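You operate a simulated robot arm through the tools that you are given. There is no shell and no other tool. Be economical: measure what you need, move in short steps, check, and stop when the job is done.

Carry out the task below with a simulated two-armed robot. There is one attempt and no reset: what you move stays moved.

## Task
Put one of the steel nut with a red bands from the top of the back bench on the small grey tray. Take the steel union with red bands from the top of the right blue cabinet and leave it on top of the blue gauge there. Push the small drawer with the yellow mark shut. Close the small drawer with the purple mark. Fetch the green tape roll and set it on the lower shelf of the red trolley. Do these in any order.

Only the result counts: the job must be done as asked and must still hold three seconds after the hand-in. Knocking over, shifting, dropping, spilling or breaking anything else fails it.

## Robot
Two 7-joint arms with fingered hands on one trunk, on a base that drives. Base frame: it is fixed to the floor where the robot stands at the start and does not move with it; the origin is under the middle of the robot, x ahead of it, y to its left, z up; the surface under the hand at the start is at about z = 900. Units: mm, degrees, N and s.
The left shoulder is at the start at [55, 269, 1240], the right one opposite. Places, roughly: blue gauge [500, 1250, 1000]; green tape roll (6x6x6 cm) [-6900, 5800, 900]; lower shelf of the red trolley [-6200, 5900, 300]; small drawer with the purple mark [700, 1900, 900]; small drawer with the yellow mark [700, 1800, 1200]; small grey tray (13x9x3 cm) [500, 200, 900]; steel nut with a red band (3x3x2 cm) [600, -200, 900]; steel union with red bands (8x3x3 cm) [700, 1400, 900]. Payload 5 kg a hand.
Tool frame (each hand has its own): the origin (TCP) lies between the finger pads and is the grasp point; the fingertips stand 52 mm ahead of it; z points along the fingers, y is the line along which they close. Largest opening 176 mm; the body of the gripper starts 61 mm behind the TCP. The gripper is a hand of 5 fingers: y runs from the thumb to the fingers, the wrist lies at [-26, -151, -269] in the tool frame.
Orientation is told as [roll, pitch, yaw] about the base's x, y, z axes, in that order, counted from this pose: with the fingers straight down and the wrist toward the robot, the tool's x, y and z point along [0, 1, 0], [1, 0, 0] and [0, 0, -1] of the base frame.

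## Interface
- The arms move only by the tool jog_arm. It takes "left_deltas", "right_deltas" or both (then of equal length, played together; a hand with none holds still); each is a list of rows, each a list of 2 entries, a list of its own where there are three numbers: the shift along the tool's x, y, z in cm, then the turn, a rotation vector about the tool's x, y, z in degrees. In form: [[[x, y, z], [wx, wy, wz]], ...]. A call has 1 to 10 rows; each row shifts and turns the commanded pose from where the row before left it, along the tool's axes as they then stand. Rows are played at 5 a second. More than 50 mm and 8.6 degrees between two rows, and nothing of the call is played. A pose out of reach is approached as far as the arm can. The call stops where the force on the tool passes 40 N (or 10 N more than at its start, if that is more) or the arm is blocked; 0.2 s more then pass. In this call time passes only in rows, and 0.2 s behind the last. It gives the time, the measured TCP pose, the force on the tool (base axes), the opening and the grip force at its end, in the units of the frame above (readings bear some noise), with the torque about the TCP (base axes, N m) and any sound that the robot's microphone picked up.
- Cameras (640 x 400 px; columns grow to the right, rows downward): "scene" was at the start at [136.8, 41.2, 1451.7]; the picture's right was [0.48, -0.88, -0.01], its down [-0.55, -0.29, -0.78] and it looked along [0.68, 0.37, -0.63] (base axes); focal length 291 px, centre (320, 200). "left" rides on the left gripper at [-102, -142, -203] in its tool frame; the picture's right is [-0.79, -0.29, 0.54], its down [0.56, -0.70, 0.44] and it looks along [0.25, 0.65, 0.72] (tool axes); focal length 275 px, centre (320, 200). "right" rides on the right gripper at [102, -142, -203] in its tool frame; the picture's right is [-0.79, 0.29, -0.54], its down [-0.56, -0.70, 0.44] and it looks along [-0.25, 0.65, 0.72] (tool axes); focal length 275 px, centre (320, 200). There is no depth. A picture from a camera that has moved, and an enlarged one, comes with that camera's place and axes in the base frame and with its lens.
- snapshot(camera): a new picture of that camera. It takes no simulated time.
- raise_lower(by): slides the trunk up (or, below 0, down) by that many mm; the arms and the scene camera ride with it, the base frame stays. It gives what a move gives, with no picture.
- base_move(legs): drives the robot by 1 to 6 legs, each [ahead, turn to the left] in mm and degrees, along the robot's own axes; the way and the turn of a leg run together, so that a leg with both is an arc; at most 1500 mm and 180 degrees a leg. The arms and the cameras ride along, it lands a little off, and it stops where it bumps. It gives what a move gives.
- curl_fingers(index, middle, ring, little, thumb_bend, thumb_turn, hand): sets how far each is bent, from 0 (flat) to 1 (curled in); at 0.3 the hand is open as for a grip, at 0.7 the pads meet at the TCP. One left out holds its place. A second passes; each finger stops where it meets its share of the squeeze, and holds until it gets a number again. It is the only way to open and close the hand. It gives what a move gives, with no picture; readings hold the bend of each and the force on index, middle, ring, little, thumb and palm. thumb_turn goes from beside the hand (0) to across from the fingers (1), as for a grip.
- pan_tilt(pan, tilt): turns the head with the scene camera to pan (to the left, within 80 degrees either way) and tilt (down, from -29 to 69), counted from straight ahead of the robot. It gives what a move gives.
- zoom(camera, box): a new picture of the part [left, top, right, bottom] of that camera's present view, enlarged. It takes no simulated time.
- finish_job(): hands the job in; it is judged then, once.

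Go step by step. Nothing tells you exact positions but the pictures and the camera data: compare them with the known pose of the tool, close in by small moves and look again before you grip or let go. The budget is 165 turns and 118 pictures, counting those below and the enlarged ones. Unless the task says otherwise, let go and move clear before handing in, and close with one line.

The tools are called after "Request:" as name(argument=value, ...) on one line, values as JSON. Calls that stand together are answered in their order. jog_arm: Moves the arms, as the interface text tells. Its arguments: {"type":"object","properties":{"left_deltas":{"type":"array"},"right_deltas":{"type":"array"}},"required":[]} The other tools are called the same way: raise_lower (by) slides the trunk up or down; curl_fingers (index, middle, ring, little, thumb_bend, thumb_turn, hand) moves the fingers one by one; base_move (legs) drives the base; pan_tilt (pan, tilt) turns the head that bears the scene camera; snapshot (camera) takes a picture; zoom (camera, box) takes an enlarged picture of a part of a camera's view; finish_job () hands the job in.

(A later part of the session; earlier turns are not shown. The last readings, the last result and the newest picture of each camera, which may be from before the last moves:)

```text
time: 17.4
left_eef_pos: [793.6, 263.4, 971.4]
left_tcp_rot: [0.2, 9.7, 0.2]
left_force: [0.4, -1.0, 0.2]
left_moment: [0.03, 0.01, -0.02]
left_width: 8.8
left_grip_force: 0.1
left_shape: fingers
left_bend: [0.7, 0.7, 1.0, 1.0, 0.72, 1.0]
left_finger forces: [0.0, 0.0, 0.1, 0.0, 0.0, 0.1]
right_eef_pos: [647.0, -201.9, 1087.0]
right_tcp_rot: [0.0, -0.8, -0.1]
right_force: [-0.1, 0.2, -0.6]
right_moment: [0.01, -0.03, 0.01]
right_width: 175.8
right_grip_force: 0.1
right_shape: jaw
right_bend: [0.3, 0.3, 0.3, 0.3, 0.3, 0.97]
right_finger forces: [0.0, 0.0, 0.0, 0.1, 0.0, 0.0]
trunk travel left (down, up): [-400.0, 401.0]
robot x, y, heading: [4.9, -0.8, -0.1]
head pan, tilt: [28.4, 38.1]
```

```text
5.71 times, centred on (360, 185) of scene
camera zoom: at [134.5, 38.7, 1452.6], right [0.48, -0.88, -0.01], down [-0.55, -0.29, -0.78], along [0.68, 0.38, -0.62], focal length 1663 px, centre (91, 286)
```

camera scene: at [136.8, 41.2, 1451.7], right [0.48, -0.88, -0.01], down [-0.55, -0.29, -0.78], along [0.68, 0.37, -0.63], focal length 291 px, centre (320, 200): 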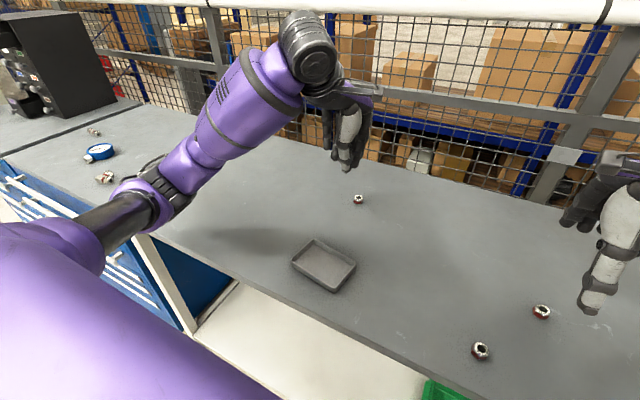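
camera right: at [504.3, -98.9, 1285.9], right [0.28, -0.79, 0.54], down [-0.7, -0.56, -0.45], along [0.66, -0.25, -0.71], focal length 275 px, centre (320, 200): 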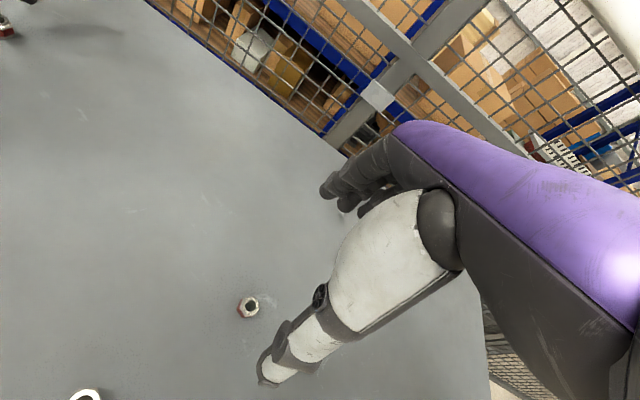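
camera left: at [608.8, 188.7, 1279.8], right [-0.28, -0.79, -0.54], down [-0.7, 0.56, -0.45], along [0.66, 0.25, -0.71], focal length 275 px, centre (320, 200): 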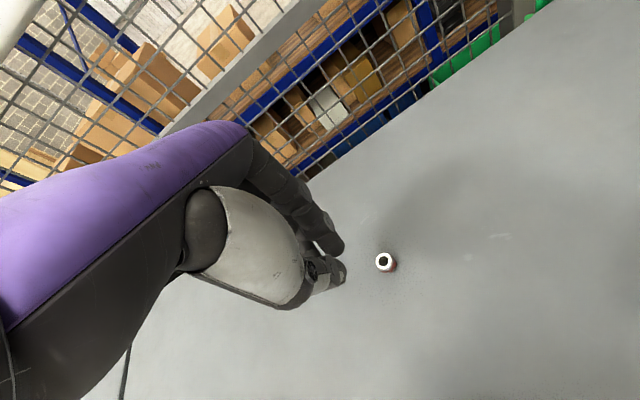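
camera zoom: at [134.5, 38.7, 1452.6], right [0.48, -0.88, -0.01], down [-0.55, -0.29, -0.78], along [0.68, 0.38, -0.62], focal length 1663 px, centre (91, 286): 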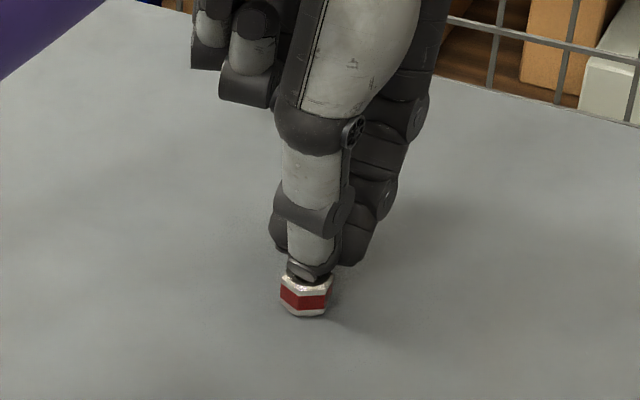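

The hand stopped at z≈971 and the thumb slid over the nut's top; I need to be about 8 mm lower. I reopen and lower with a further small step.

Request:
curl_fingers(hand="left", index=0.61, middle=0.61, thumb_bend=0.53)

Request:
jog_arm(left_deltas=[[[0, 0.05, 0.28], [0, 0, 0]], [[0, 0.0, 0.0], [0, 0, 0]]])

Request:
snapshot(camera="scene")

```text
time: 18.4
left_eef_pos: [793.8, 264.8, 971.4]
left_tcp_rot: [0.3, 9.7, 0.3]
left_force: [0.1, 0.0, -0.5]
left_moment: [-0.03, 0.03, -0.01]
left_width: 67.9
left_grip_force: 0.1
left_shape: fingers
left_bend: [0.61, 0.61, 1.0, 1.0, 0.53, 1.0]
left_finger forces: [0.0, 0.0, 0.0, 0.0, 0.0, 0.0]
right_eef_pos: [646.0, -201.9, 1086.0]
right_tcp_rot: [0.1, -0.9, 0.1]
right_force: [0.1, 0.6, -1.2]
right_moment: [0.04, -0.01, 0.0]
right_width: 175.6
right_grip_force: 0.1
right_shape: jaw
right_bend: [0.3, 0.3, 0.3, 0.3, 0.3, 0.97]
right_finger forces: [0.0, 0.1, 0.0, 0.0, 0.1, 0.0]
trunk travel left (down, up): [-400.0, 401.0]
robot x, y, heading: [-1.0, -0.6, -0.2]
head pan, tilt: [28.4, 38.1]
```

```text
time: 19.0
left_eef_pos: [795.1, 265.2, 972.5]
left_tcp_rot: [0.4, 9.4, 0.5]
left_force: [0.5, 0.9, 0.5]
left_moment: [-0.02, -0.01, -0.04]
left_width: 68.1
left_grip_force: 0.1
left_shape: fingers
left_bend: [0.61, 0.61, 1.0, 1.0, 0.53, 1.0]
left_finger forces: [0.0, 0.0, 0.0, 0.0, 0.1, 0.0]
right_eef_pos: [646.5, -201.6, 1086.8]
right_tcp_rot: [0.0, -0.9, 0.0]
right_force: [0.0, 0.1, -1.2]
right_moment: [0.01, -0.02, 0.02]
right_width: 176.0
right_grip_force: 0.1
right_shape: jaw
right_bend: [0.3, 0.3, 0.3, 0.3, 0.3, 0.97]
right_finger forces: [0.1, 0.1, 0.0, 0.1, 0.1, 0.0]
trunk travel left (down, up): [-400.0, 401.0]
robot x, y, heading: [1.0, 0.6, 0.0]
head pan, tilt: [28.4, 38.1]
```

```text
88 pictures are left
camera scene: at [134.4, 38.4, 1453.0], right [0.48, -0.88, -0.01], down [-0.55, -0.29, -0.78], along [0.68, 0.38, -0.62], focal length 291 px, centre (320, 200)
```

scene: 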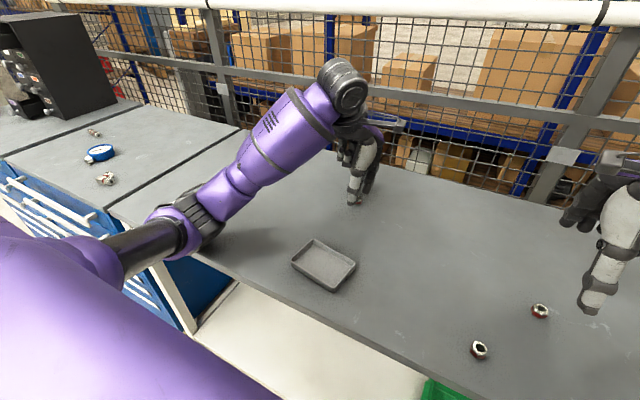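

The elbow is resting on the bench, which blocked the descent. I raise the trunk by 200 mm and come down again with the elbow higher.

Request:
raise_lower(by=200)

Request:
jog_arm(left_deltas=[[[0, 0.7, 4], [0, 0, 0]], [[0, 0.7, 4], [0, 0, 0]], [[0, 0.7, 4], [0, 0, 0]], [[0, 0.5, 3], [0, 0, 0]], [[0, 0, 0], [0, 0, 0]]])

Request:
snapshot(camera="scene")

Request:
zoom(camera="left", box=[240, 180, 440, 320])

```text
time: 21.2
left_eef_pos: [793.0, 263.1, 1159.1]
left_tcp_rot: [0.0, 10.4, 0.2]
left_force: [0.1, -0.5, 0.0]
left_moment: [-0.02, 0.03, -0.02]
left_width: 68.1
left_grip_force: 0.0
left_shape: fingers
left_bend: [0.61, 0.61, 1.0, 1.0, 0.53, 1.0]
left_finger forces: [0.1, 0.0, 0.0, 0.1, 0.1, 0.0]
right_eef_pos: [647.9, -201.0, 1284.4]
right_tcp_rot: [0.1, -0.7, -0.1]
right_force: [0.0, 0.2, 0.6]
right_moment: [0.01, 0.01, -0.02]
right_width: 175.8
right_grip_force: 0.0
right_shape: jaw
right_bend: [0.3, 0.3, 0.3, 0.3, 0.3, 0.97]
right_finger forces: [0.0, 0.1, 0.1, 0.0, 0.0, 0.0]
trunk travel left (down, up): [-600.0, 201.0]
robot x, y, heading: [-0.0, 1.4, 0.2]
head pan, tilt: [28.4, 38.1]
```

```text
time: 22.4
left_eef_pos: [791.3, 263.5, 1006.9]
left_tcp_rot: [0.0, 10.3, 0.1]
left_force: [-0.8, -0.2, -1.0]
left_moment: [0.01, 0.04, -0.01]
left_width: 68.2
left_grip_force: 0.1
left_shape: fingers
left_bend: [0.61, 0.61, 1.0, 1.0, 0.53, 1.0]
left_finger forces: [0.1, 0.0, 0.0, 0.0, 0.0, 0.0]
right_eef_pos: [648.0, -199.4, 1284.9]
right_tcp_rot: [0.0, -0.8, 0.0]
right_force: [0.6, -0.8, 0.3]
right_moment: [0.02, -0.03, -0.02]
right_width: 175.8
right_grip_force: 0.1
right_shape: jaw
right_bend: [0.3, 0.3, 0.3, 0.3, 0.3, 0.97]
right_finger forces: [0.1, 0.1, 0.1, 0.1, 0.0, 0.0]
trunk travel left (down, up): [-600.0, 201.0]
robot x, y, heading: [-2.5, 2.4, 0.1]
head pan, tilt: [28.4, 38.1]
```

```text
87 pictures are left
camera scene: at [114.9, 40.8, 1653.2], right [0.48, -0.88, -0.01], down [-0.55, -0.29, -0.78], along [0.68, 0.37, -0.63], focal length 291 px, centre (320, 200)
```

scene: 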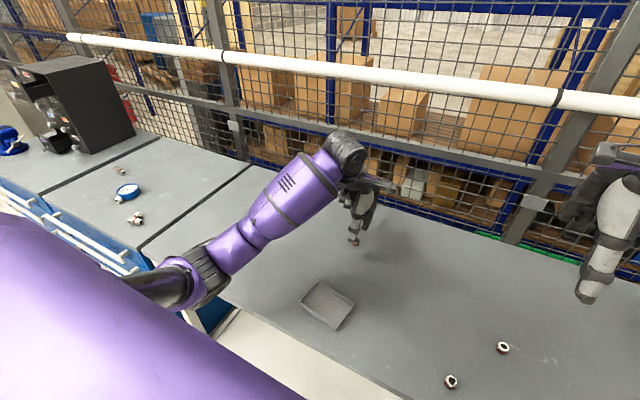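

```text
2.86 times, centred on (340, 250) of left
camera zoom: at [688.1, 159.3, 1233.1], right [-0.38, -0.79, -0.48], down [-0.77, 0.56, -0.31], along [0.51, 0.25, -0.82], focal length 786 px, centre (263, 57)
```

zoom: 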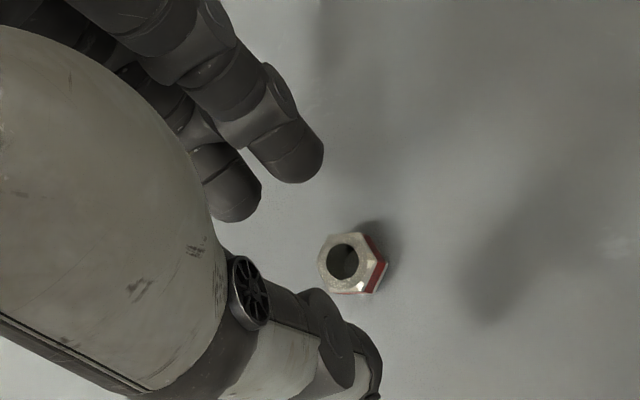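

Nut still at about [778, 263]. Descending 42 mm in steps.

Request:
jog_arm(left_deltas=[[[0, 0.35, 2.0], [0, 0, 0]], [[0, 0.26, 1.5], [0, 0, 0]], [[0, 0.08, 0.5], [0, 0, 0]], [[0, 0, 0], [0, 0, 0]]])

Request:
zoom(camera="left", box=[240, 180, 440, 320])

```text
time: 23.4
left_eef_pos: [792.1, 262.2, 968.3]
left_tcp_rot: [-0.1, 10.2, 0.2]
left_force: [-0.4, 0.2, -1.1]
left_moment: [-0.01, -0.03, 0.0]
left_width: 68.2
left_grip_force: 0.0
left_shape: fingers
left_bend: [0.61, 0.61, 1.0, 1.0, 0.53, 1.0]
left_finger forces: [0.0, 0.0, 0.1, 0.0, 0.0, 0.1]
right_eef_pos: [649.8, -199.7, 1285.4]
right_tcp_rot: [-0.1, -0.7, 0.0]
right_force: [-0.1, 0.5, -1.0]
right_moment: [-0.03, 0.02, 0.04]
right_width: 175.9
right_grip_force: 0.0
right_shape: jaw
right_bend: [0.3, 0.3, 0.3, 0.3, 0.3, 0.97]
right_finger forces: [0.0, 0.0, 0.0, 0.1, 0.2, 0.0]
trunk travel left (down, up): [-600.0, 201.0]
robot x, y, heading: [2.7, -2.0, 0.1]
head pan, tilt: [28.4, 38.1]
```

```text
2.86 times, centred on (340, 250) of left
camera zoom: at [688.1, 159.3, 1192.4], right [-0.38, -0.79, -0.48], down [-0.77, 0.56, -0.31], along [0.51, 0.25, -0.82], focal length 786 px, centre (263, 57)
```

zoom: 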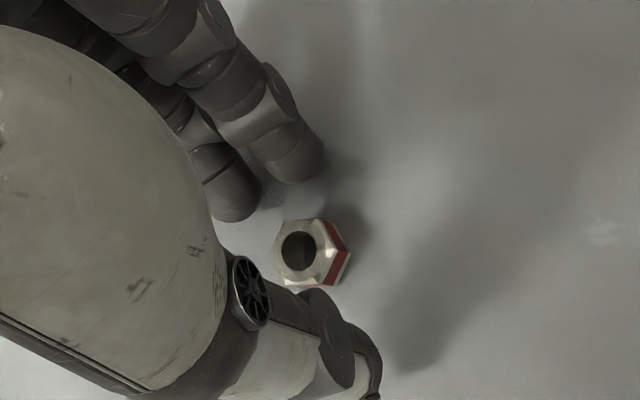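

Request:
jog_arm(left_deltas=[[[0, 0.05, 0.3], [0, 0, 0]], [[0, 0.05, 0.3], [0, 0, 0]], [[0, 0, 0], [0, 0, 0]]])

Request:
zoom(camera="scene", box=[310, 190, 410, 260])

```text
time: 24.2
left_eef_pos: [792.6, 261.6, 964.0]
left_tcp_rot: [0.0, 10.1, 0.2]
left_force: [5.5, 0.6, 18.5]
left_moment: [-0.34, -0.73, 0.06]
left_width: 66.7
left_grip_force: 9.3
left_shape: fingers
left_bend: [0.62, 0.61, 1.0, 1.0, 0.53, 1.0]
left_finger forces: [18.3, 0.2, 0.0, 0.0, 0.0, 0.1]
right_eef_pos: [648.1, -201.5, 1286.7]
right_tcp_rot: [0.1, -0.8, 0.0]
right_force: [-0.2, -0.3, 0.9]
right_moment: [-0.01, -0.01, 0.0]
right_width: 175.8
right_grip_force: 0.1
right_shape: jaw
right_bend: [0.3, 0.3, 0.3, 0.3, 0.3, 0.97]
right_finger forces: [0.1, 0.0, 0.0, 0.0, 0.0, 0.0]
trunk travel left (down, up): [-600.0, 201.0]
robot x, y, heading: [1.6, 2.7, -0.1]
head pan, tilt: [28.4, 38.1]
```

```text
5.71 times, centred on (360, 225) of scene
camera zoom: at [114.4, 40.6, 1653.3], right [0.48, -0.88, -0.01], down [-0.55, -0.29, -0.78], along [0.68, 0.37, -0.63], focal length 1663 px, centre (91, 57)
```

zoom: 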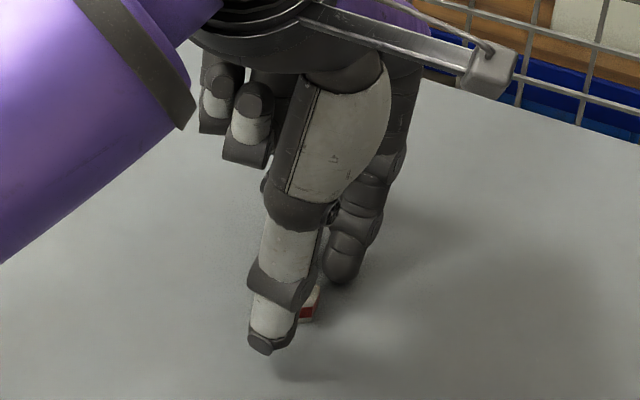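

Index is on the bench and the tips straddle the nut at its height. I close now.

Request:
curl_fingers(hand="left", index=0.72, middle=0.72, thumb_bend=0.75)

Request:
zoom(camera="left", box=[240, 180, 440, 320])

```text
time: 25.2
left_eef_pos: [790.9, 264.3, 960.9]
left_tcp_rot: [-0.1, 10.3, 0.0]
left_force: [0.4, -0.3, 0.3]
left_moment: [-0.01, -0.03, -0.03]
left_width: 24.3
left_grip_force: 18.5
left_shape: fingers
left_bend: [0.71, 0.71, 1.0, 1.0, 0.67, 1.0]
left_finger forces: [9.2, 9.5, 0.0, 0.1, 18.9, 0.0]
right_eef_pos: [647.6, -199.7, 1285.9]
right_tcp_rot: [0.0, -0.7, 0.0]
right_force: [0.1, 0.8, 0.5]
right_moment: [-0.02, -0.03, -0.03]
right_width: 175.9
right_grip_force: 0.0
right_shape: jaw
right_bend: [0.3, 0.3, 0.3, 0.3, 0.3, 0.97]
right_finger forces: [0.0, 0.0, 0.0, 0.1, 0.0, 0.0]
trunk travel left (down, up): [-600.0, 201.0]
robot x, y, heading: [-1.8, 3.8, -0.1]
head pan, tilt: [28.4, 38.1]
```

```text
2.86 times, centred on (340, 250) of left
camera zoom: at [687.8, 159.4, 1186.6], right [-0.38, -0.79, -0.48], down [-0.77, 0.56, -0.31], along [0.51, 0.25, -0.82], focal length 786 px, centre (263, 57)
```

zoom: 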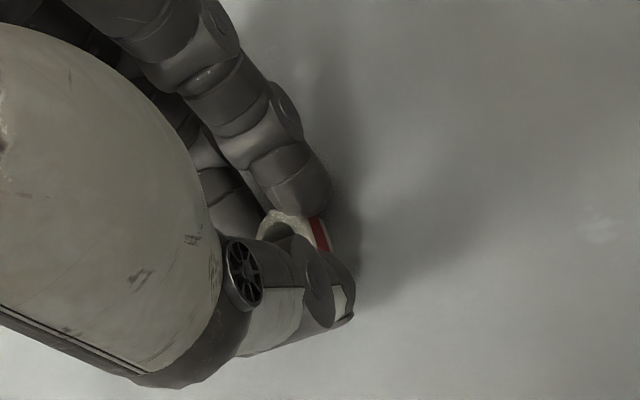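

The nut is held (24 mm, ~19 N). I lift it and back the base up 150 mm, so the tray is in comfortable reach.

Request:
jog_arm(left_deltas=[[[0, -0.5, -3], [0, 0, 0]], [[0, -0.8, -4.5], [0, 0, 0]], [[0, -0.8, -4.5], [0, 0, 0]]])

Request:
base_move(legs=[[-150, 0]])

Request:
snapshot(camera="scene")

```text
time: 26.0
left_eef_pos: [790.9, 263.1, 1082.6]
left_tcp_rot: [0.1, 10.3, 0.1]
left_force: [-1.7, -1.6, -3.1]
left_moment: [0.15, -0.15, 0.03]
left_width: 24.4
left_grip_force: 19.4
left_shape: fingers
left_bend: [0.71, 0.71, 1.0, 1.0, 0.67, 1.0]
left_finger forces: [9.4, 9.6, 0.0, 0.0, 18.7, 0.1]
right_eef_pos: [646.8, -201.3, 1285.5]
right_tcp_rot: [0.0, -0.8, -0.2]
right_force: [-0.4, -1.3, -0.2]
right_moment: [0.14, -0.09, 0.01]
right_width: 176.0
right_grip_force: 0.0
right_shape: jaw
right_bend: [0.3, 0.3, 0.3, 0.3, 0.3, 0.97]
right_finger forces: [0.0, 0.0, 0.1, 0.0, 0.0, 0.0]
trunk travel left (down, up): [-600.0, 201.0]
robot x, y, heading: [3.4, 1.8, -0.3]
head pan, tilt: [28.4, 38.1]
```

```text
time: 27.6
left_eef_pos: [639.9, 264.6, 1083.9]
left_tcp_rot: [0.1, 10.3, 0.0]
left_force: [0.1, -0.6, -0.2]
left_moment: [0.01, -0.12, 0.05]
left_width: 24.0
left_grip_force: 18.5
left_shape: fingers
left_bend: [0.71, 0.71, 1.0, 1.0, 0.67, 1.0]
left_finger forces: [9.4, 9.5, 0.0, 0.1, 18.7, 0.0]
right_eef_pos: [497.0, -201.6, 1286.0]
right_tcp_rot: [0.0, -0.8, 0.0]
right_force: [-1.6, 0.2, 0.5]
right_moment: [-0.02, -0.11, -0.02]
right_width: 175.9
right_grip_force: 0.0
right_shape: jaw
right_bend: [0.3, 0.3, 0.3, 0.3, 0.3, 0.97]
right_finger forces: [0.0, 0.1, 0.0, 0.0, 0.0, 0.1]
trunk travel left (down, up): [-600.0, 201.0]
robot x, y, heading: [-151.3, -2.7, 0.0]
head pan, tilt: [28.4, 38.1]
```

```text
82 pictures are left
camera scene: at [-36.7, 41.0, 1653.2], right [0.48, -0.88, -0.01], down [-0.55, -0.29, -0.78], along [0.68, 0.37, -0.63], focal length 291 px, centre (320, 200)
```

scene: 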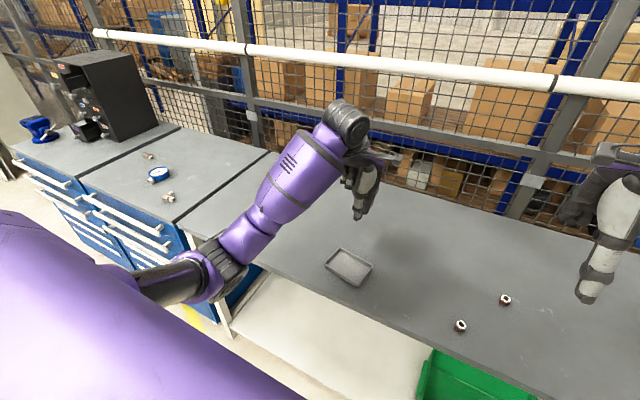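

Nut held and the base is back. I move the hand over the tray at about [519, 239].

Request:
jog_arm(left_deltas=[[[-0.83, -3.17, 2.2], [0, 0, 0]], [[-0.83, -3.17, 2.2], [0, 0, 0]], [[-0.83, -3.17, 2.2], [0, 0, 0]], [[0, 0, 0], [0, 0, 0]]])

Request:
snapshot(camera="left")

Request:
zoom(camera="scene", box=[270, 190, 430, 300])

```text
time: 28.6
left_eef_pos: [525.4, 238.6, 1043.2]
left_tcp_rot: [0.0, 9.7, 0.2]
left_force: [1.2, 0.3, -2.0]
left_moment: [-0.02, 0.18, -0.05]
left_width: 24.0
left_grip_force: 20.1
left_shape: fingers
left_bend: [0.71, 0.67, 1.0, 1.0, 0.67, 1.0]
left_finger forces: [10.4, 10.4, 0.0, 0.0, 19.0, 0.1]
right_eef_pos: [485.5, -196.7, 1293.0]
right_tcp_rot: [0.7, -1.8, 0.6]
right_force: [1.6, -0.5, -0.3]
right_moment: [0.04, 0.18, 0.03]
right_width: 176.0
right_grip_force: 0.1
right_shape: jaw
right_bend: [0.3, 0.3, 0.3, 0.3, 0.3, 0.98]
right_finger forces: [0.1, 0.1, 0.0, 0.0, 0.0, 0.0]
trunk travel left (down, up): [-600.0, 201.0]
robot x, y, heading: [-151.9, 2.1, 0.2]
head pan, tilt: [28.4, 38.1]
```

```text
81 pictures are left
camera left: at [418.7, 134.9, 1267.4], right [-0.37, -0.79, -0.48], down [-0.77, 0.56, -0.32], along [0.52, 0.25, -0.81], focal length 275 px, centre (320, 200)
```

left: 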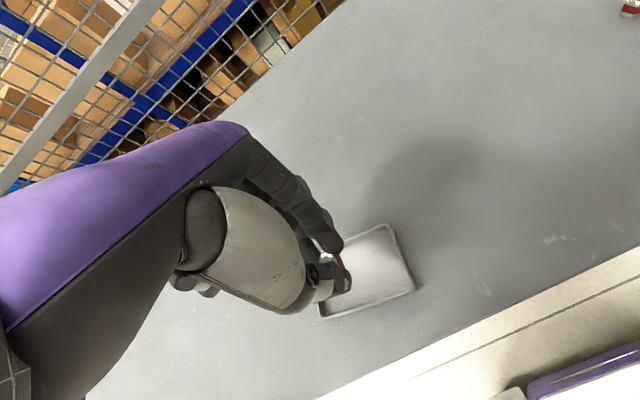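

```text
3.64 times, centred on (350, 245) of scene
camera zoom: at [-32.6, 40.8, 1652.8], right [0.48, -0.88, -0.01], down [-0.56, -0.29, -0.78], along [0.68, 0.37, -0.63], focal length 1058 px, centre (211, 36)
```

zoom: 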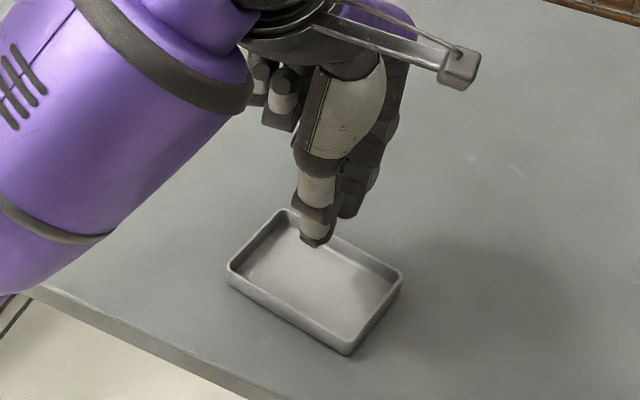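

The nut hangs over the tray centre. I lower halfway and check elbow clearance.

Request:
jog_arm(left_deltas=[[[0, 0.3, 2.0], [0, 0, 0]], [[0, 0.3, 2.0], [0, 0, 0]], [[0, 0, 0], [0, 0, 0]]])

Request:
snapshot(camera="scene")

Request:
zoom(camera="left", box=[240, 180, 440, 320])

```text
time: 29.4
left_eef_pos: [523.1, 237.8, 1002.9]
left_tcp_rot: [0.0, 9.5, 0.1]
left_force: [0.5, 0.0, -0.1]
left_moment: [-0.01, 0.08, 0.0]
left_width: 24.2
left_grip_force: 19.6
left_shape: fingers
left_bend: [0.71, 0.67, 1.0, 1.0, 0.67, 1.0]
left_finger forces: [10.2, 10.4, 0.1, 0.1, 19.0, 0.1]
right_eef_pos: [483.9, -196.4, 1294.6]
right_tcp_rot: [0.8, -1.9, 0.5]
right_force: [0.4, 0.4, -0.1]
right_moment: [-0.02, 0.06, 0.03]
right_width: 175.9
right_grip_force: 0.2
right_shape: jaw
right_bend: [0.3, 0.3, 0.3, 0.3, 0.3, 0.98]
right_finger forces: [0.0, 0.1, 0.0, 0.0, 0.0, 0.0]
trunk travel left (down, up): [-600.0, 201.0]
robot x, y, heading: [-153.3, 1.8, -0.0]
head pan, tilt: [28.4, 38.1]
```

```text
79 pictures are left
camera scene: at [-35.0, 40.8, 1653.1], right [0.48, -0.88, -0.01], down [-0.55, -0.29, -0.78], along [0.68, 0.37, -0.63], focal length 291 px, centre (320, 200)
```

scene: 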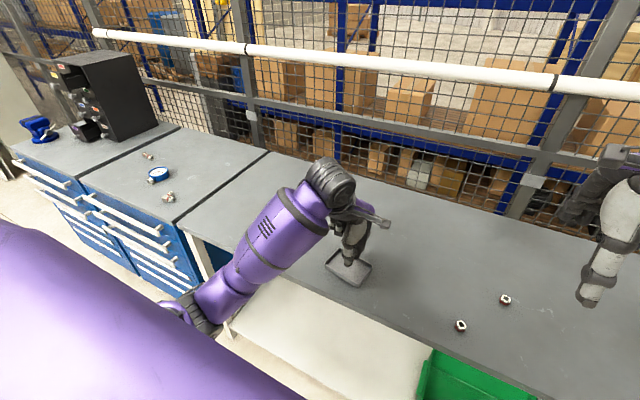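

```text
2.86 times, centred on (340, 250) of left
camera zoom: at [415.9, 134.9, 1227.6], right [-0.37, -0.79, -0.49], down [-0.77, 0.56, -0.32], along [0.52, 0.25, -0.81], focal length 786 px, centre (263, 57)
```

zoom: 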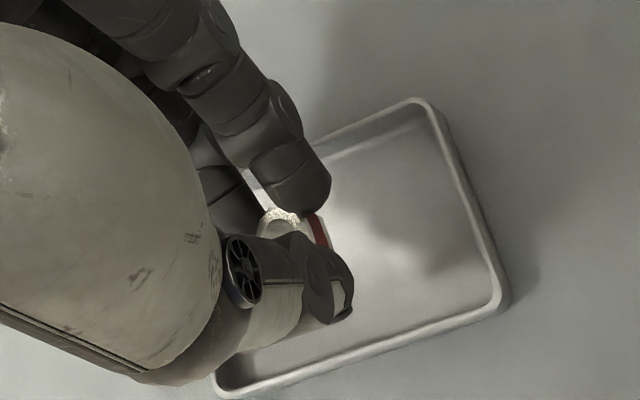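

Centred and elbow is clear in front of the bench. Lowering the last 34 mm.

Request:
jog_arm(left_deltas=[[[0, 0.3, 1.7], [0, 0, 0]], [[0, 0.25, 1.4], [0, 0, 0]], [[0, 0.0, 0.0], [0, 0, 0]]])

Request:
zoom(camera="left", box=[240, 180, 440, 320])

Request:
zoom(camera="scene", box=[300, 210, 400, 290])

```text
time: 30.2
left_eef_pos: [521.9, 236.6, 973.3]
left_tcp_rot: [0.0, 9.5, 0.1]
left_force: [-0.6, -0.3, -0.4]
left_moment: [0.0, -0.03, 0.03]
left_width: 24.0
left_grip_force: 19.8
left_shape: fingers
left_bend: [0.71, 0.67, 1.0, 1.0, 0.67, 1.0]
left_finger forces: [10.3, 10.3, 0.1, 0.1, 19.0, 0.0]
right_eef_pos: [482.3, -195.7, 1294.4]
right_tcp_rot: [0.7, -1.8, 0.5]
right_force: [-0.8, -0.1, -0.1]
right_moment: [-0.03, -0.05, -0.01]
right_width: 175.7
right_grip_force: 0.1
right_shape: jaw
right_bend: [0.3, 0.3, 0.3, 0.3, 0.3, 0.98]
right_finger forces: [0.1, 0.0, 0.0, 0.1, 0.0, 0.0]
trunk travel left (down, up): [-600.0, 201.0]
robot x, y, heading: [-154.3, -0.2, 0.1]
head pan, tilt: [28.4, 38.1]
```

```text
2.86 times, centred on (340, 250) of left
camera zoom: at [415.4, 135.0, 1196.3], right [-0.37, -0.79, -0.49], down [-0.77, 0.56, -0.32], along [0.52, 0.25, -0.81], focal length 786 px, centre (263, 57)
```

zoom: 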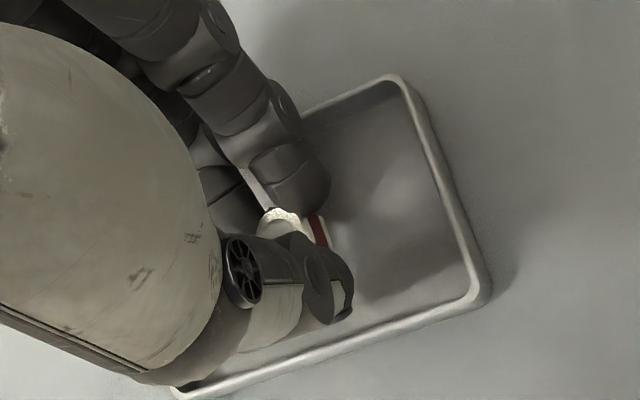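

```text
5.00 times, centred on (350, 250) of scene
camera zoom: at [-35.8, 41.0, 1653.1], right [0.48, -0.88, -0.01], down [-0.55, -0.29, -0.78], along [0.68, 0.37, -0.63], focal length 1455 px, centre (170, -50)
```

zoom: 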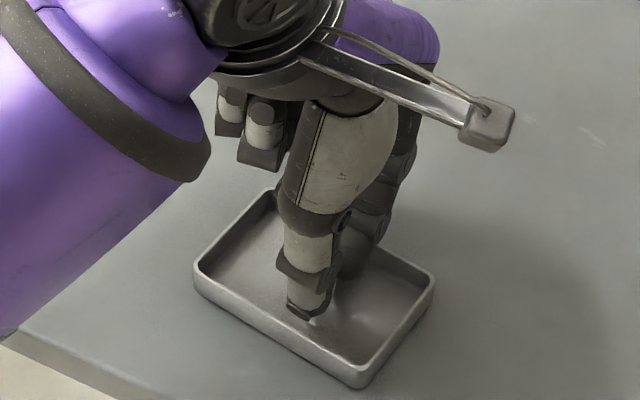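

The hand is inside the tray. I go down 5 mm more and open slightly.

Request:
jog_arm(left_deltas=[[[0, 0.05, 0.3], [0, 0, 0]], [[0, 0.03, 0.2], [0, 0, 0]], [[0, 0.0, 0.0], [0, 0, 0]]])

Request:
curl_fingers(hand="left", index=0.67, middle=0.64, thumb_bend=0.61)

Request:
zoom(camera="left", box=[240, 180, 440, 320])

```text
time: 31.0
left_eef_pos: [523.2, 239.8, 967.0]
left_tcp_rot: [0.0, 9.5, 0.2]
left_force: [-0.4, -0.6, -0.7]
left_moment: [-0.01, 0.02, 0.05]
left_width: 23.8
left_grip_force: 19.8
left_shape: fingers
left_bend: [0.71, 0.67, 1.0, 1.0, 0.67, 1.0]
left_finger forces: [10.3, 10.4, 0.1, 0.0, 19.1, 0.0]
right_eef_pos: [482.8, -194.9, 1295.1]
right_tcp_rot: [0.6, -1.9, 0.4]
right_force: [-0.4, 1.1, -0.2]
right_moment: [-0.01, 0.0, -0.01]
right_width: 176.2
right_grip_force: 0.0
right_shape: jaw
right_bend: [0.3, 0.3, 0.3, 0.3, 0.3, 0.98]
right_finger forces: [0.1, 0.1, 0.0, 0.0, 0.1, 0.0]
trunk travel left (down, up): [-600.0, 201.0]
robot x, y, heading: [-154.3, -0.4, -0.3]
head pan, tilt: [28.4, 38.1]
```

```text
time: 32.0
left_eef_pos: [521.5, 238.5, 967.0]
left_tcp_rot: [0.1, 9.4, 0.0]
left_force: [2.0, 1.1, 10.6]
left_moment: [0.19, -0.31, 0.02]
left_width: 35.9
left_grip_force: 5.5
left_shape: fingers
left_bend: [0.67, 0.65, 1.0, 1.0, 0.62, 1.0]
left_finger forces: [0.0, 8.2, 0.0, 0.0, 2.4, 0.1]
right_eef_pos: [483.2, -196.7, 1295.9]
right_tcp_rot: [0.7, -1.9, 0.5]
right_force: [0.2, 0.6, 0.5]
right_moment: [-0.02, -0.01, -0.02]
right_width: 175.7
right_grip_force: 0.1
right_shape: jaw
right_bend: [0.3, 0.3, 0.3, 0.3, 0.3, 0.98]
right_finger forces: [0.0, 0.0, 0.1, 0.0, 0.1, 0.0]
trunk travel left (down, up): [-600.0, 201.0]
robot x, y, heading: [-151.9, -1.5, 0.4]
head pan, tilt: [28.4, 38.1]
```

```text
2.86 times, centred on (340, 250) of left
camera zoom: at [415.4, 135.0, 1191.5], right [-0.37, -0.79, -0.49], down [-0.77, 0.56, -0.32], along [0.52, 0.25, -0.81], focal length 786 px, centre (263, 57)
```

zoom: 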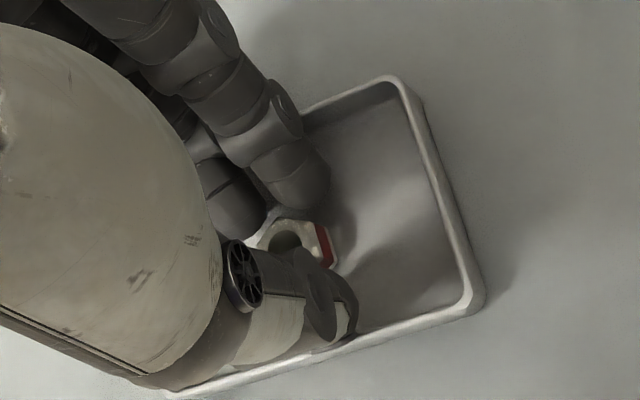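

Released; middle finger and thumb press lightly on the tray floor. I lift straight up and check.

Request:
jog_arm(left_deltas=[[[0, -0.08, -0.5], [0, 0, 0]], [[0, -0.25, -1.5], [0, 0, 0]], [[0, -0.8, -4.5], [0, 0, 0]], [[0, -0.8, -4.5], [0, 0, 0]]])

Request:
snapshot(camera="left")

```text
time: 33.0
left_eef_pos: [521.0, 239.5, 1078.1]
left_tcp_rot: [0.0, 9.8, 0.0]
left_force: [-2.4, -2.4, -3.6]
left_moment: [0.16, -0.22, 0.0]
left_width: 38.2
left_grip_force: 0.1
left_shape: fingers
left_bend: [0.67, 0.64, 1.0, 1.0, 0.61, 1.0]
left_finger forces: [0.0, 0.1, 0.0, 0.0, 0.0, 0.1]
right_eef_pos: [482.5, -194.9, 1295.3]
right_tcp_rot: [0.6, -1.8, 0.6]
right_force: [0.0, 2.3, 0.1]
right_moment: [-0.25, 0.02, -0.02]
right_width: 175.8
right_grip_force: 0.1
right_shape: jaw
right_bend: [0.3, 0.3, 0.3, 0.3, 0.3, 0.97]
right_finger forces: [0.0, 0.0, 0.0, 0.1, 0.1, 0.1]
trunk travel left (down, up): [-600.0, 201.0]
robot x, y, heading: [-152.1, -0.4, -0.3]
head pan, tilt: [28.4, 38.1]
```

```text
74 pictures are left
camera left: at [414.3, 136.2, 1302.6], right [-0.37, -0.79, -0.48], down [-0.77, 0.56, -0.32], along [0.52, 0.25, -0.82], focal length 275 px, centre (320, 200)
```

left: 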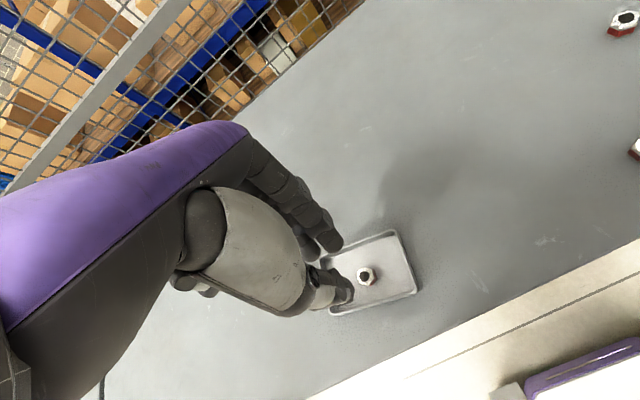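

The nut sits in the tray — first job done. I lift the left hand higher, open it, and look left along the way to the next cabinet.

Request:
jog_arm(left_deltas=[[[0, -0.8, -4.5], [0, 0, 0]], [[0, -0.8, -4.5], [0, 0, 0]], [[0, -0.8, -4.5], [-5, 0, 0]], [[0, 0, 0], [-5, 0, 0]]])

Request:
pan_tilt(pan=75, tilt=40)

Request:
snapshot(camera="scene")

```text
time: 34.0
left_eef_pos: [520.2, 239.7, 1214.5]
left_tcp_rot: [0.0, -0.4, 0.1]
left_force: [0.5, 0.6, -0.6]
left_moment: [-0.11, 0.02, -0.02]
left_width: 38.2
left_grip_force: 0.1
left_shape: fingers
left_bend: [0.67, 0.64, 1.0, 1.0, 0.61, 1.0]
left_finger forces: [0.0, 0.1, 0.1, 0.1, 0.0, 0.1]
right_eef_pos: [483.0, -193.7, 1295.9]
right_tcp_rot: [0.6, -1.9, 0.6]
right_force: [0.2, 0.6, 0.1]
right_moment: [-0.09, 0.01, 0.0]
right_width: 176.0
right_grip_force: 0.1
right_shape: jaw
right_bend: [0.3, 0.3, 0.3, 0.3, 0.3, 0.98]
right_finger forces: [0.0, 0.1, 0.1, 0.0, 0.0, 0.0]
trunk travel left (down, up): [-600.0, 201.0]
robot x, y, heading: [-151.4, 2.6, 0.2]
head pan, tilt: [28.4, 38.1]
```

```text
time: 35.1
left_eef_pos: [519.8, 237.5, 1214.7]
left_tcp_rot: [0.1, -0.4, 0.1]
left_force: [0.7, 0.9, -0.2]
left_moment: [-0.01, 0.02, -0.01]
left_width: 38.0
left_grip_force: 0.1
left_shape: fingers
left_bend: [0.67, 0.64, 1.0, 1.0, 0.61, 1.0]
left_finger forces: [0.0, 0.1, 0.0, 0.0, 0.0, 0.0]
right_eef_pos: [483.2, -196.6, 1295.3]
right_tcp_rot: [0.6, -1.9, 0.5]
right_force: [0.7, 0.0, -0.5]
right_moment: [-0.02, 0.0, 0.01]
right_width: 176.1
right_grip_force: 0.0
right_shape: jaw
right_bend: [0.3, 0.3, 0.3, 0.3, 0.3, 0.98]
right_finger forces: [0.1, 0.0, 0.1, 0.1, 0.0, 0.0]
trunk travel left (down, up): [-600.0, 201.0]
robot x, y, heading: [-152.4, 0.2, 0.1]
head pan, tilt: [75.0, 40.0]
```

```text
73 pictures are left
camera scene: at [-89.2, 81.8, 1651.0], right [0.97, -0.26, -0.01], down [-0.18, -0.62, -0.76], along [0.19, 0.74, -0.65], focal length 291 px, centre (320, 200)
```

scene: 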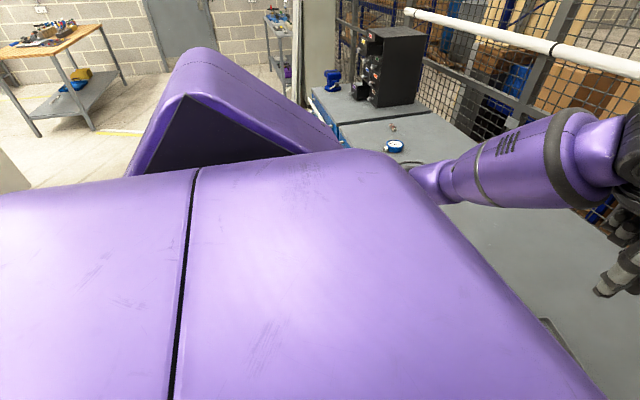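

The shoulder blocks the view. I back up a little more, turn left and look along the path.

Request:
base_move(legs=[[-80, 0], [0, 90]])

Request:
pan_tilt(pan=0, tilt=30)

Request:
snapshot(camera="scene")

```text
time: 42.2
left_eef_pos: [-473.8, 668.9, 1216.5]
left_tcp_rot: [0.0, -0.6, 90.5]
left_force: [0.1, -1.6, 0.0]
left_moment: [0.07, -0.04, 0.0]
left_width: 37.8
left_grip_force: 0.2
left_shape: fingers
left_bend: [0.67, 0.64, 1.0, 1.0, 0.61, 1.0]
left_finger forces: [0.0, 0.1, 0.1, 0.0, 0.1, 0.0]
right_eef_pos: [-33.7, 630.4, 1293.7]
right_tcp_rot: [-0.1, -1.6, 90.3]
right_force: [-1.2, -1.1, 1.8]
right_moment: [0.15, -0.09, 0.02]
right_width: 176.0
right_grip_force: 0.0
right_shape: jaw
right_bend: [0.3, 0.3, 0.3, 0.3, 0.3, 0.98]
right_finger forces: [0.2, 0.0, 0.0, 0.0, 0.1, 0.0]
trunk travel left (down, up): [-600.0, 201.0]
robot x, y, heading: [-197.2, 2.8, 90.4]
head pan, tilt: [75.0, 40.0]
```

```text
time: 43.7
left_eef_pos: [-474.6, 655.8, 1223.1]
left_tcp_rot: [0.0, -1.2, 90.4]
left_force: [-2.9, 1.0, -0.9]
left_moment: [-0.13, -0.23, -0.06]
left_width: 38.3
left_grip_force: 0.0
left_shape: fingers
left_bend: [0.67, 0.64, 1.0, 1.0, 0.61, 1.0]
left_finger forces: [0.1, 0.0, 0.0, 0.0, 0.0, 0.1]
right_eef_pos: [-40.2, 619.8, 1301.8]
right_tcp_rot: [0.7, -2.6, 91.0]
right_force: [-1.9, 0.4, -1.5]
right_moment: [-0.14, -0.18, 0.02]
right_width: 176.0
right_grip_force: 0.1
right_shape: jaw
right_bend: [0.3, 0.3, 0.3, 0.3, 0.3, 0.98]
right_finger forces: [0.0, 0.0, 0.0, 0.0, 0.1, 0.0]
trunk travel left (down, up): [-600.0, 201.0]
robot x, y, heading: [-205.9, 3.2, 90.4]
head pan, tilt: [0.0, 30.0]
```

```text
72 pictures are left
camera scene: at [-204.2, 129.8, 1665.1], right [1.0, 0.0, 0.0], down [0.0, -0.51, -0.86], along [0.0, 0.86, -0.51], focal length 291 px, centre (320, 200)
```

scene: 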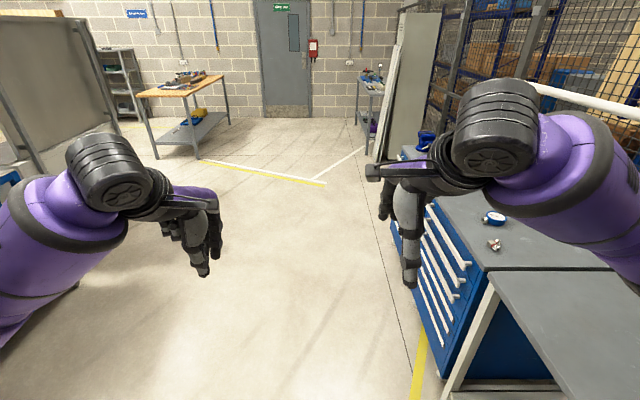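

The aisle is clear. I drive along to stand in front of the right blue cabinet and turn back to face it.

Request:
base_move(legs=[[1050, 0], [0, -90], [70, 0]])

Request:
pan_tilt(pan=15, tilt=38)

Request:
snapshot(camera="scene")

Request:
snapshot(camera="left")

```text
time: 57.7
left_eef_pos: [509.1, 1323.8, 1226.7]
left_tcp_rot: [0.3, -1.4, 0.7]
left_force: [-0.2, -8.9, 2.7]
left_moment: [1.12, 0.0, 0.26]
left_width: 38.2
left_grip_force: 0.0
left_shape: fingers
left_bend: [0.67, 0.64, 1.0, 1.0, 0.61, 1.0]
left_finger forces: [0.1, 0.1, 0.1, 0.1, 0.0, 0.1]
right_eef_pos: [476.4, 882.1, 1300.7]
right_tcp_rot: [0.2, -2.5, 0.6]
right_force: [-0.6, -9.3, -1.3]
right_moment: [1.11, -0.12, 0.12]
right_width: 176.1
right_grip_force: 0.2
right_shape: jaw
right_bend: [0.3, 0.3, 0.3, 0.3, 0.3, 0.98]
right_finger forces: [0.1, 0.0, 0.1, 0.0, 0.0, 0.1]
trunk travel left (down, up): [-600.0, 201.0]
robot x, y, heading: [-140.8, 1076.5, 0.7]
head pan, tilt: [0.0, 30.0]
```

```text
time: 58.5
left_eef_pos: [491.0, 1337.8, 1233.6]
left_tcp_rot: [-0.4, -2.2, 0.9]
left_force: [-1.4, 5.4, -0.2]
left_moment: [-0.53, -0.1, -0.1]
left_width: 38.4
left_grip_force: 0.0
left_shape: fingers
left_bend: [0.67, 0.64, 1.0, 1.0, 0.61, 1.0]
left_finger forces: [0.0, 0.0, 0.0, 0.0, 0.0, 0.0]
right_eef_pos: [459.3, 903.7, 1312.6]
right_tcp_rot: [0.4, -3.6, 1.5]
right_force: [-1.0, 3.9, 1.2]
right_moment: [-0.53, -0.13, -0.13]
right_width: 175.9
right_grip_force: 0.0
right_shape: jaw
right_bend: [0.3, 0.3, 0.3, 0.3, 0.3, 0.98]
right_finger forces: [0.1, 0.0, 0.1, 0.0, 0.1, 0.1]
trunk travel left (down, up): [-600.0, 201.0]
robot x, y, heading: [-140.8, 1077.3, 0.6]
head pan, tilt: [15.0, 38.0]
```

```text
71 pictures are left
camera scene: at [-21.2, 1108.4, 1653.3], right [0.27, -0.96, 0.0], down [-0.6, -0.17, -0.78], along [0.75, 0.21, -0.63], focal length 291 px, centre (320, 200)
```

scene: 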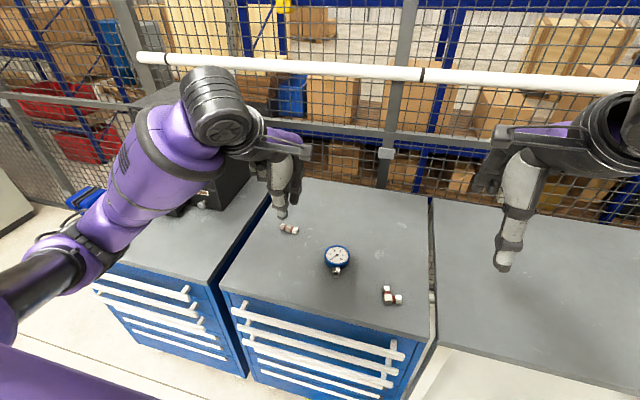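

```text
70 pictures are left
camera left: at [343.3, 1232.6, 1431.5], right [-0.25, -0.8, -0.55], down [-0.69, 0.54, -0.47], along [0.67, 0.26, -0.69], focal length 275 px, centre (320, 200)
```

left: 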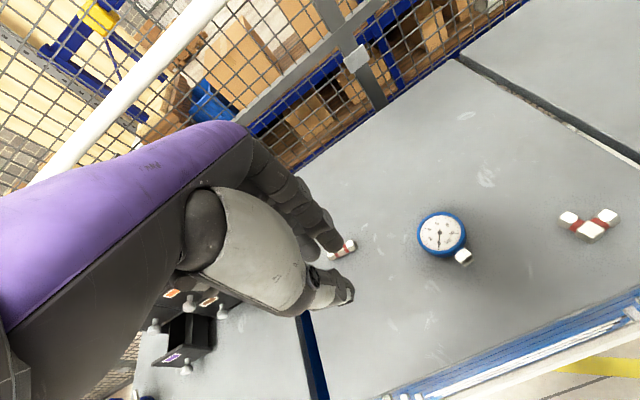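

The union lies at about [671, 1417, 915], axis along y, so closing along x suits it. The gauge lies flat, dial at about [578, 1219]. I move the left hand above the union with the 10° tilt.

Request:
curl_fingers(hand="left", index=0.6, middle=0.6, thumb_bend=0.53)

Request:
jog_arm(left_deltas=[[[0, 0, 0], [6, 0, 0]], [[0, 0, 0], [6, 0, 0]], [[1.32, 3.67, 2.3], [0, 0, 0]], [[1.32, 3.67, 2.3], [0, 0, 0]], [[1.32, 3.67, 2.3], [0, 0, 0]], [[1.32, 3.67, 2.3], [0, 0, 0]], [[1.32, 3.67, 2.3], [0, 0, 0]], [[1.32, 3.67, 2.3], [0, 0, 0]], [[0, 0, 0], [0, 0, 0]]])

Request:
snapshot(camera="left")

Request:
snapshot(camera="scene")

```text
time: 59.5
left_eef_pos: [493.3, 1332.0, 1233.9]
left_tcp_rot: [-0.1, -2.1, 0.8]
left_force: [0.3, 0.4, 0.4]
left_moment: [-0.06, -0.01, 0.0]
left_width: 70.3
left_grip_force: 0.0
left_shape: fingers
left_bend: [0.6, 0.6, 1.0, 1.0, 0.53, 1.0]
left_finger forces: [0.0, 0.1, 0.0, 0.1, 0.0, 0.0]
right_eef_pos: [460.8, 896.2, 1309.7]
right_tcp_rot: [0.6, -3.5, 1.3]
right_force: [-0.6, 1.3, 0.2]
right_moment: [-0.09, -0.04, -0.02]
right_width: 176.0
right_grip_force: 0.0
right_shape: jaw
right_bend: [0.3, 0.3, 0.3, 0.3, 0.3, 0.98]
right_finger forces: [0.1, 0.0, 0.0, 0.1, 0.0, 0.1]
trunk travel left (down, up): [-600.0, 201.0]
robot x, y, heading: [-140.6, 1080.6, 0.5]
head pan, tilt: [15.0, 38.0]
```

```text
time: 61.5
left_eef_pos: [684.7, 1410.7, 1061.4]
left_tcp_rot: [0.1, 9.8, 0.7]
left_force: [-0.9, -1.0, 1.3]
left_moment: [0.12, -0.1, 0.03]
left_width: 70.7
left_grip_force: 0.0
left_shape: fingers
left_bend: [0.6, 0.6, 1.0, 1.0, 0.53, 1.0]
left_finger forces: [0.0, 0.0, 0.0, 0.1, 0.0, 0.0]
right_eef_pos: [460.0, 894.9, 1311.5]
right_tcp_rot: [0.7, -3.5, 1.2]
right_force: [-0.9, -0.5, 0.8]
right_moment: [0.07, -0.13, 0.0]
right_width: 175.7
right_grip_force: 0.0
right_shape: jaw
right_bend: [0.3, 0.3, 0.3, 0.3, 0.3, 0.98]
right_finger forces: [0.1, 0.0, 0.0, 0.0, 0.0, 0.1]
trunk travel left (down, up): [-600.0, 201.0]
robot x, y, heading: [-141.2, 1080.0, 0.6]
head pan, tilt: [15.0, 38.0]
```

```text
69 pictures are left
camera left: at [579.9, 1307.1, 1286.7], right [-0.37, -0.8, -0.48], down [-0.77, 0.55, -0.32], along [0.52, 0.26, -0.82], focal length 275 px, centre (320, 200)
```

left: 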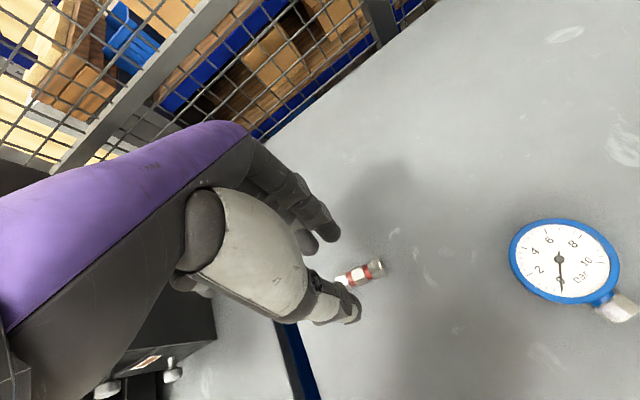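

```text
68 pictures are left
camera scene: at [-20.8, 1101.6, 1653.4], right [0.27, -0.96, 0.0], down [-0.6, -0.16, -0.78], along [0.75, 0.21, -0.63], focal length 291 px, centre (320, 200)
```

scene: 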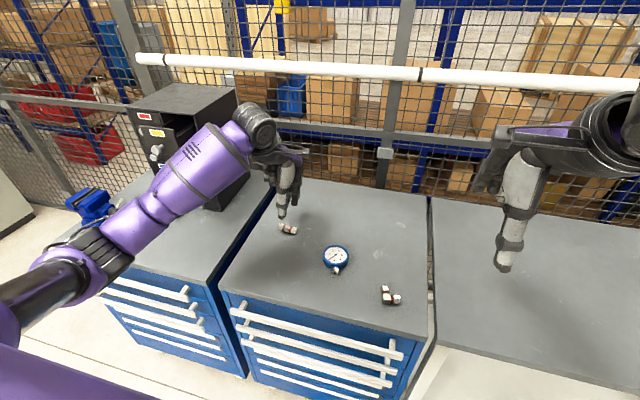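

Union at about [673, 1419]. I come down to 60 mm above grasp height and look closely.

Request:
jog_arm(left_deltas=[[[0.8, 0.67, 3.0], [0, 0, 0]], [[0, 0.67, 2.9], [0, 0, 0]], [[0, 0, 0], [0, 0, 0]]])

Request:
zoom(camera="left", box=[240, 180, 440, 320])

Request:
zoom(camera="scene", box=[230, 160, 390, 270])

```text
time: 62.3
left_eef_pos: [688.4, 1420.9, 999.6]
left_tcp_rot: [0.1, 10.0, 0.7]
left_force: [-0.1, 0.0, 0.6]
left_moment: [0.0, -0.04, 0.05]
left_width: 70.5
left_grip_force: 0.1
left_shape: fingers
left_bend: [0.6, 0.6, 1.0, 1.0, 0.53, 1.0]
left_finger forces: [0.1, 0.0, 0.0, 0.0, 0.0, 0.0]
right_eef_pos: [462.7, 896.4, 1310.6]
right_tcp_rot: [0.7, -3.5, 1.1]
right_force: [0.1, -0.5, -1.0]
right_moment: [-0.04, -0.04, -0.02]
right_width: 175.9
right_grip_force: 0.1
right_shape: jaw
right_bend: [0.3, 0.3, 0.3, 0.3, 0.3, 0.98]
right_finger forces: [0.0, 0.0, 0.0, 0.0, 0.1, 0.0]
trunk travel left (down, up): [-600.0, 201.0]
robot x, y, heading: [-138.4, 1078.4, 0.4]
head pan, tilt: [15.0, 38.0]
```

```text
2.86 times, centred on (340, 250) of left
camera zoom: at [584.1, 1316.7, 1224.9], right [-0.37, -0.8, -0.48], down [-0.78, 0.55, -0.32], along [0.52, 0.26, -0.82], focal length 786 px, centre (263, 57)
```

zoom: 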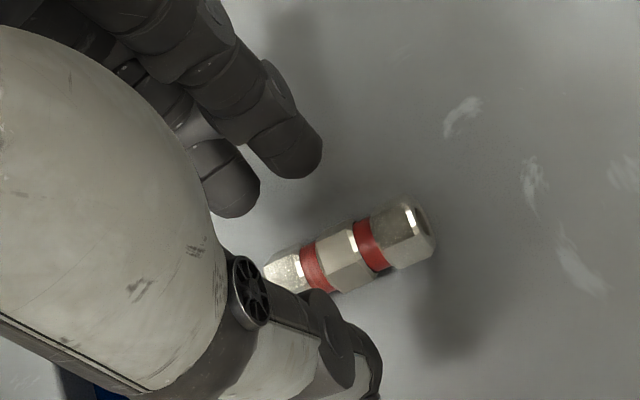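

```text
3.64 times, centred on (310, 215) of scene
camera zoom: at [-19.2, 1102.8, 1653.1], right [0.27, -0.96, 0.0], down [-0.6, -0.17, -0.78], along [0.75, 0.21, -0.63], focal length 1058 px, centre (356, 146)
```

zoom: 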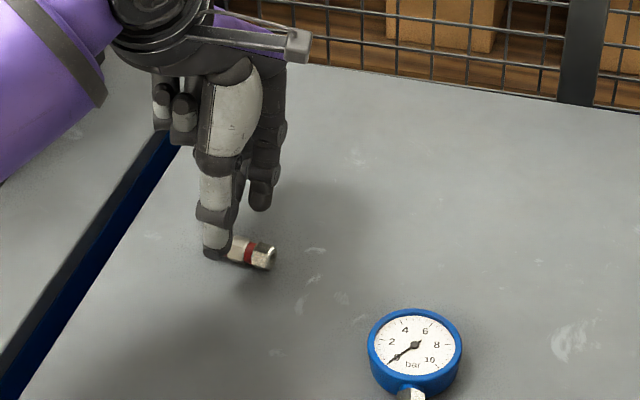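

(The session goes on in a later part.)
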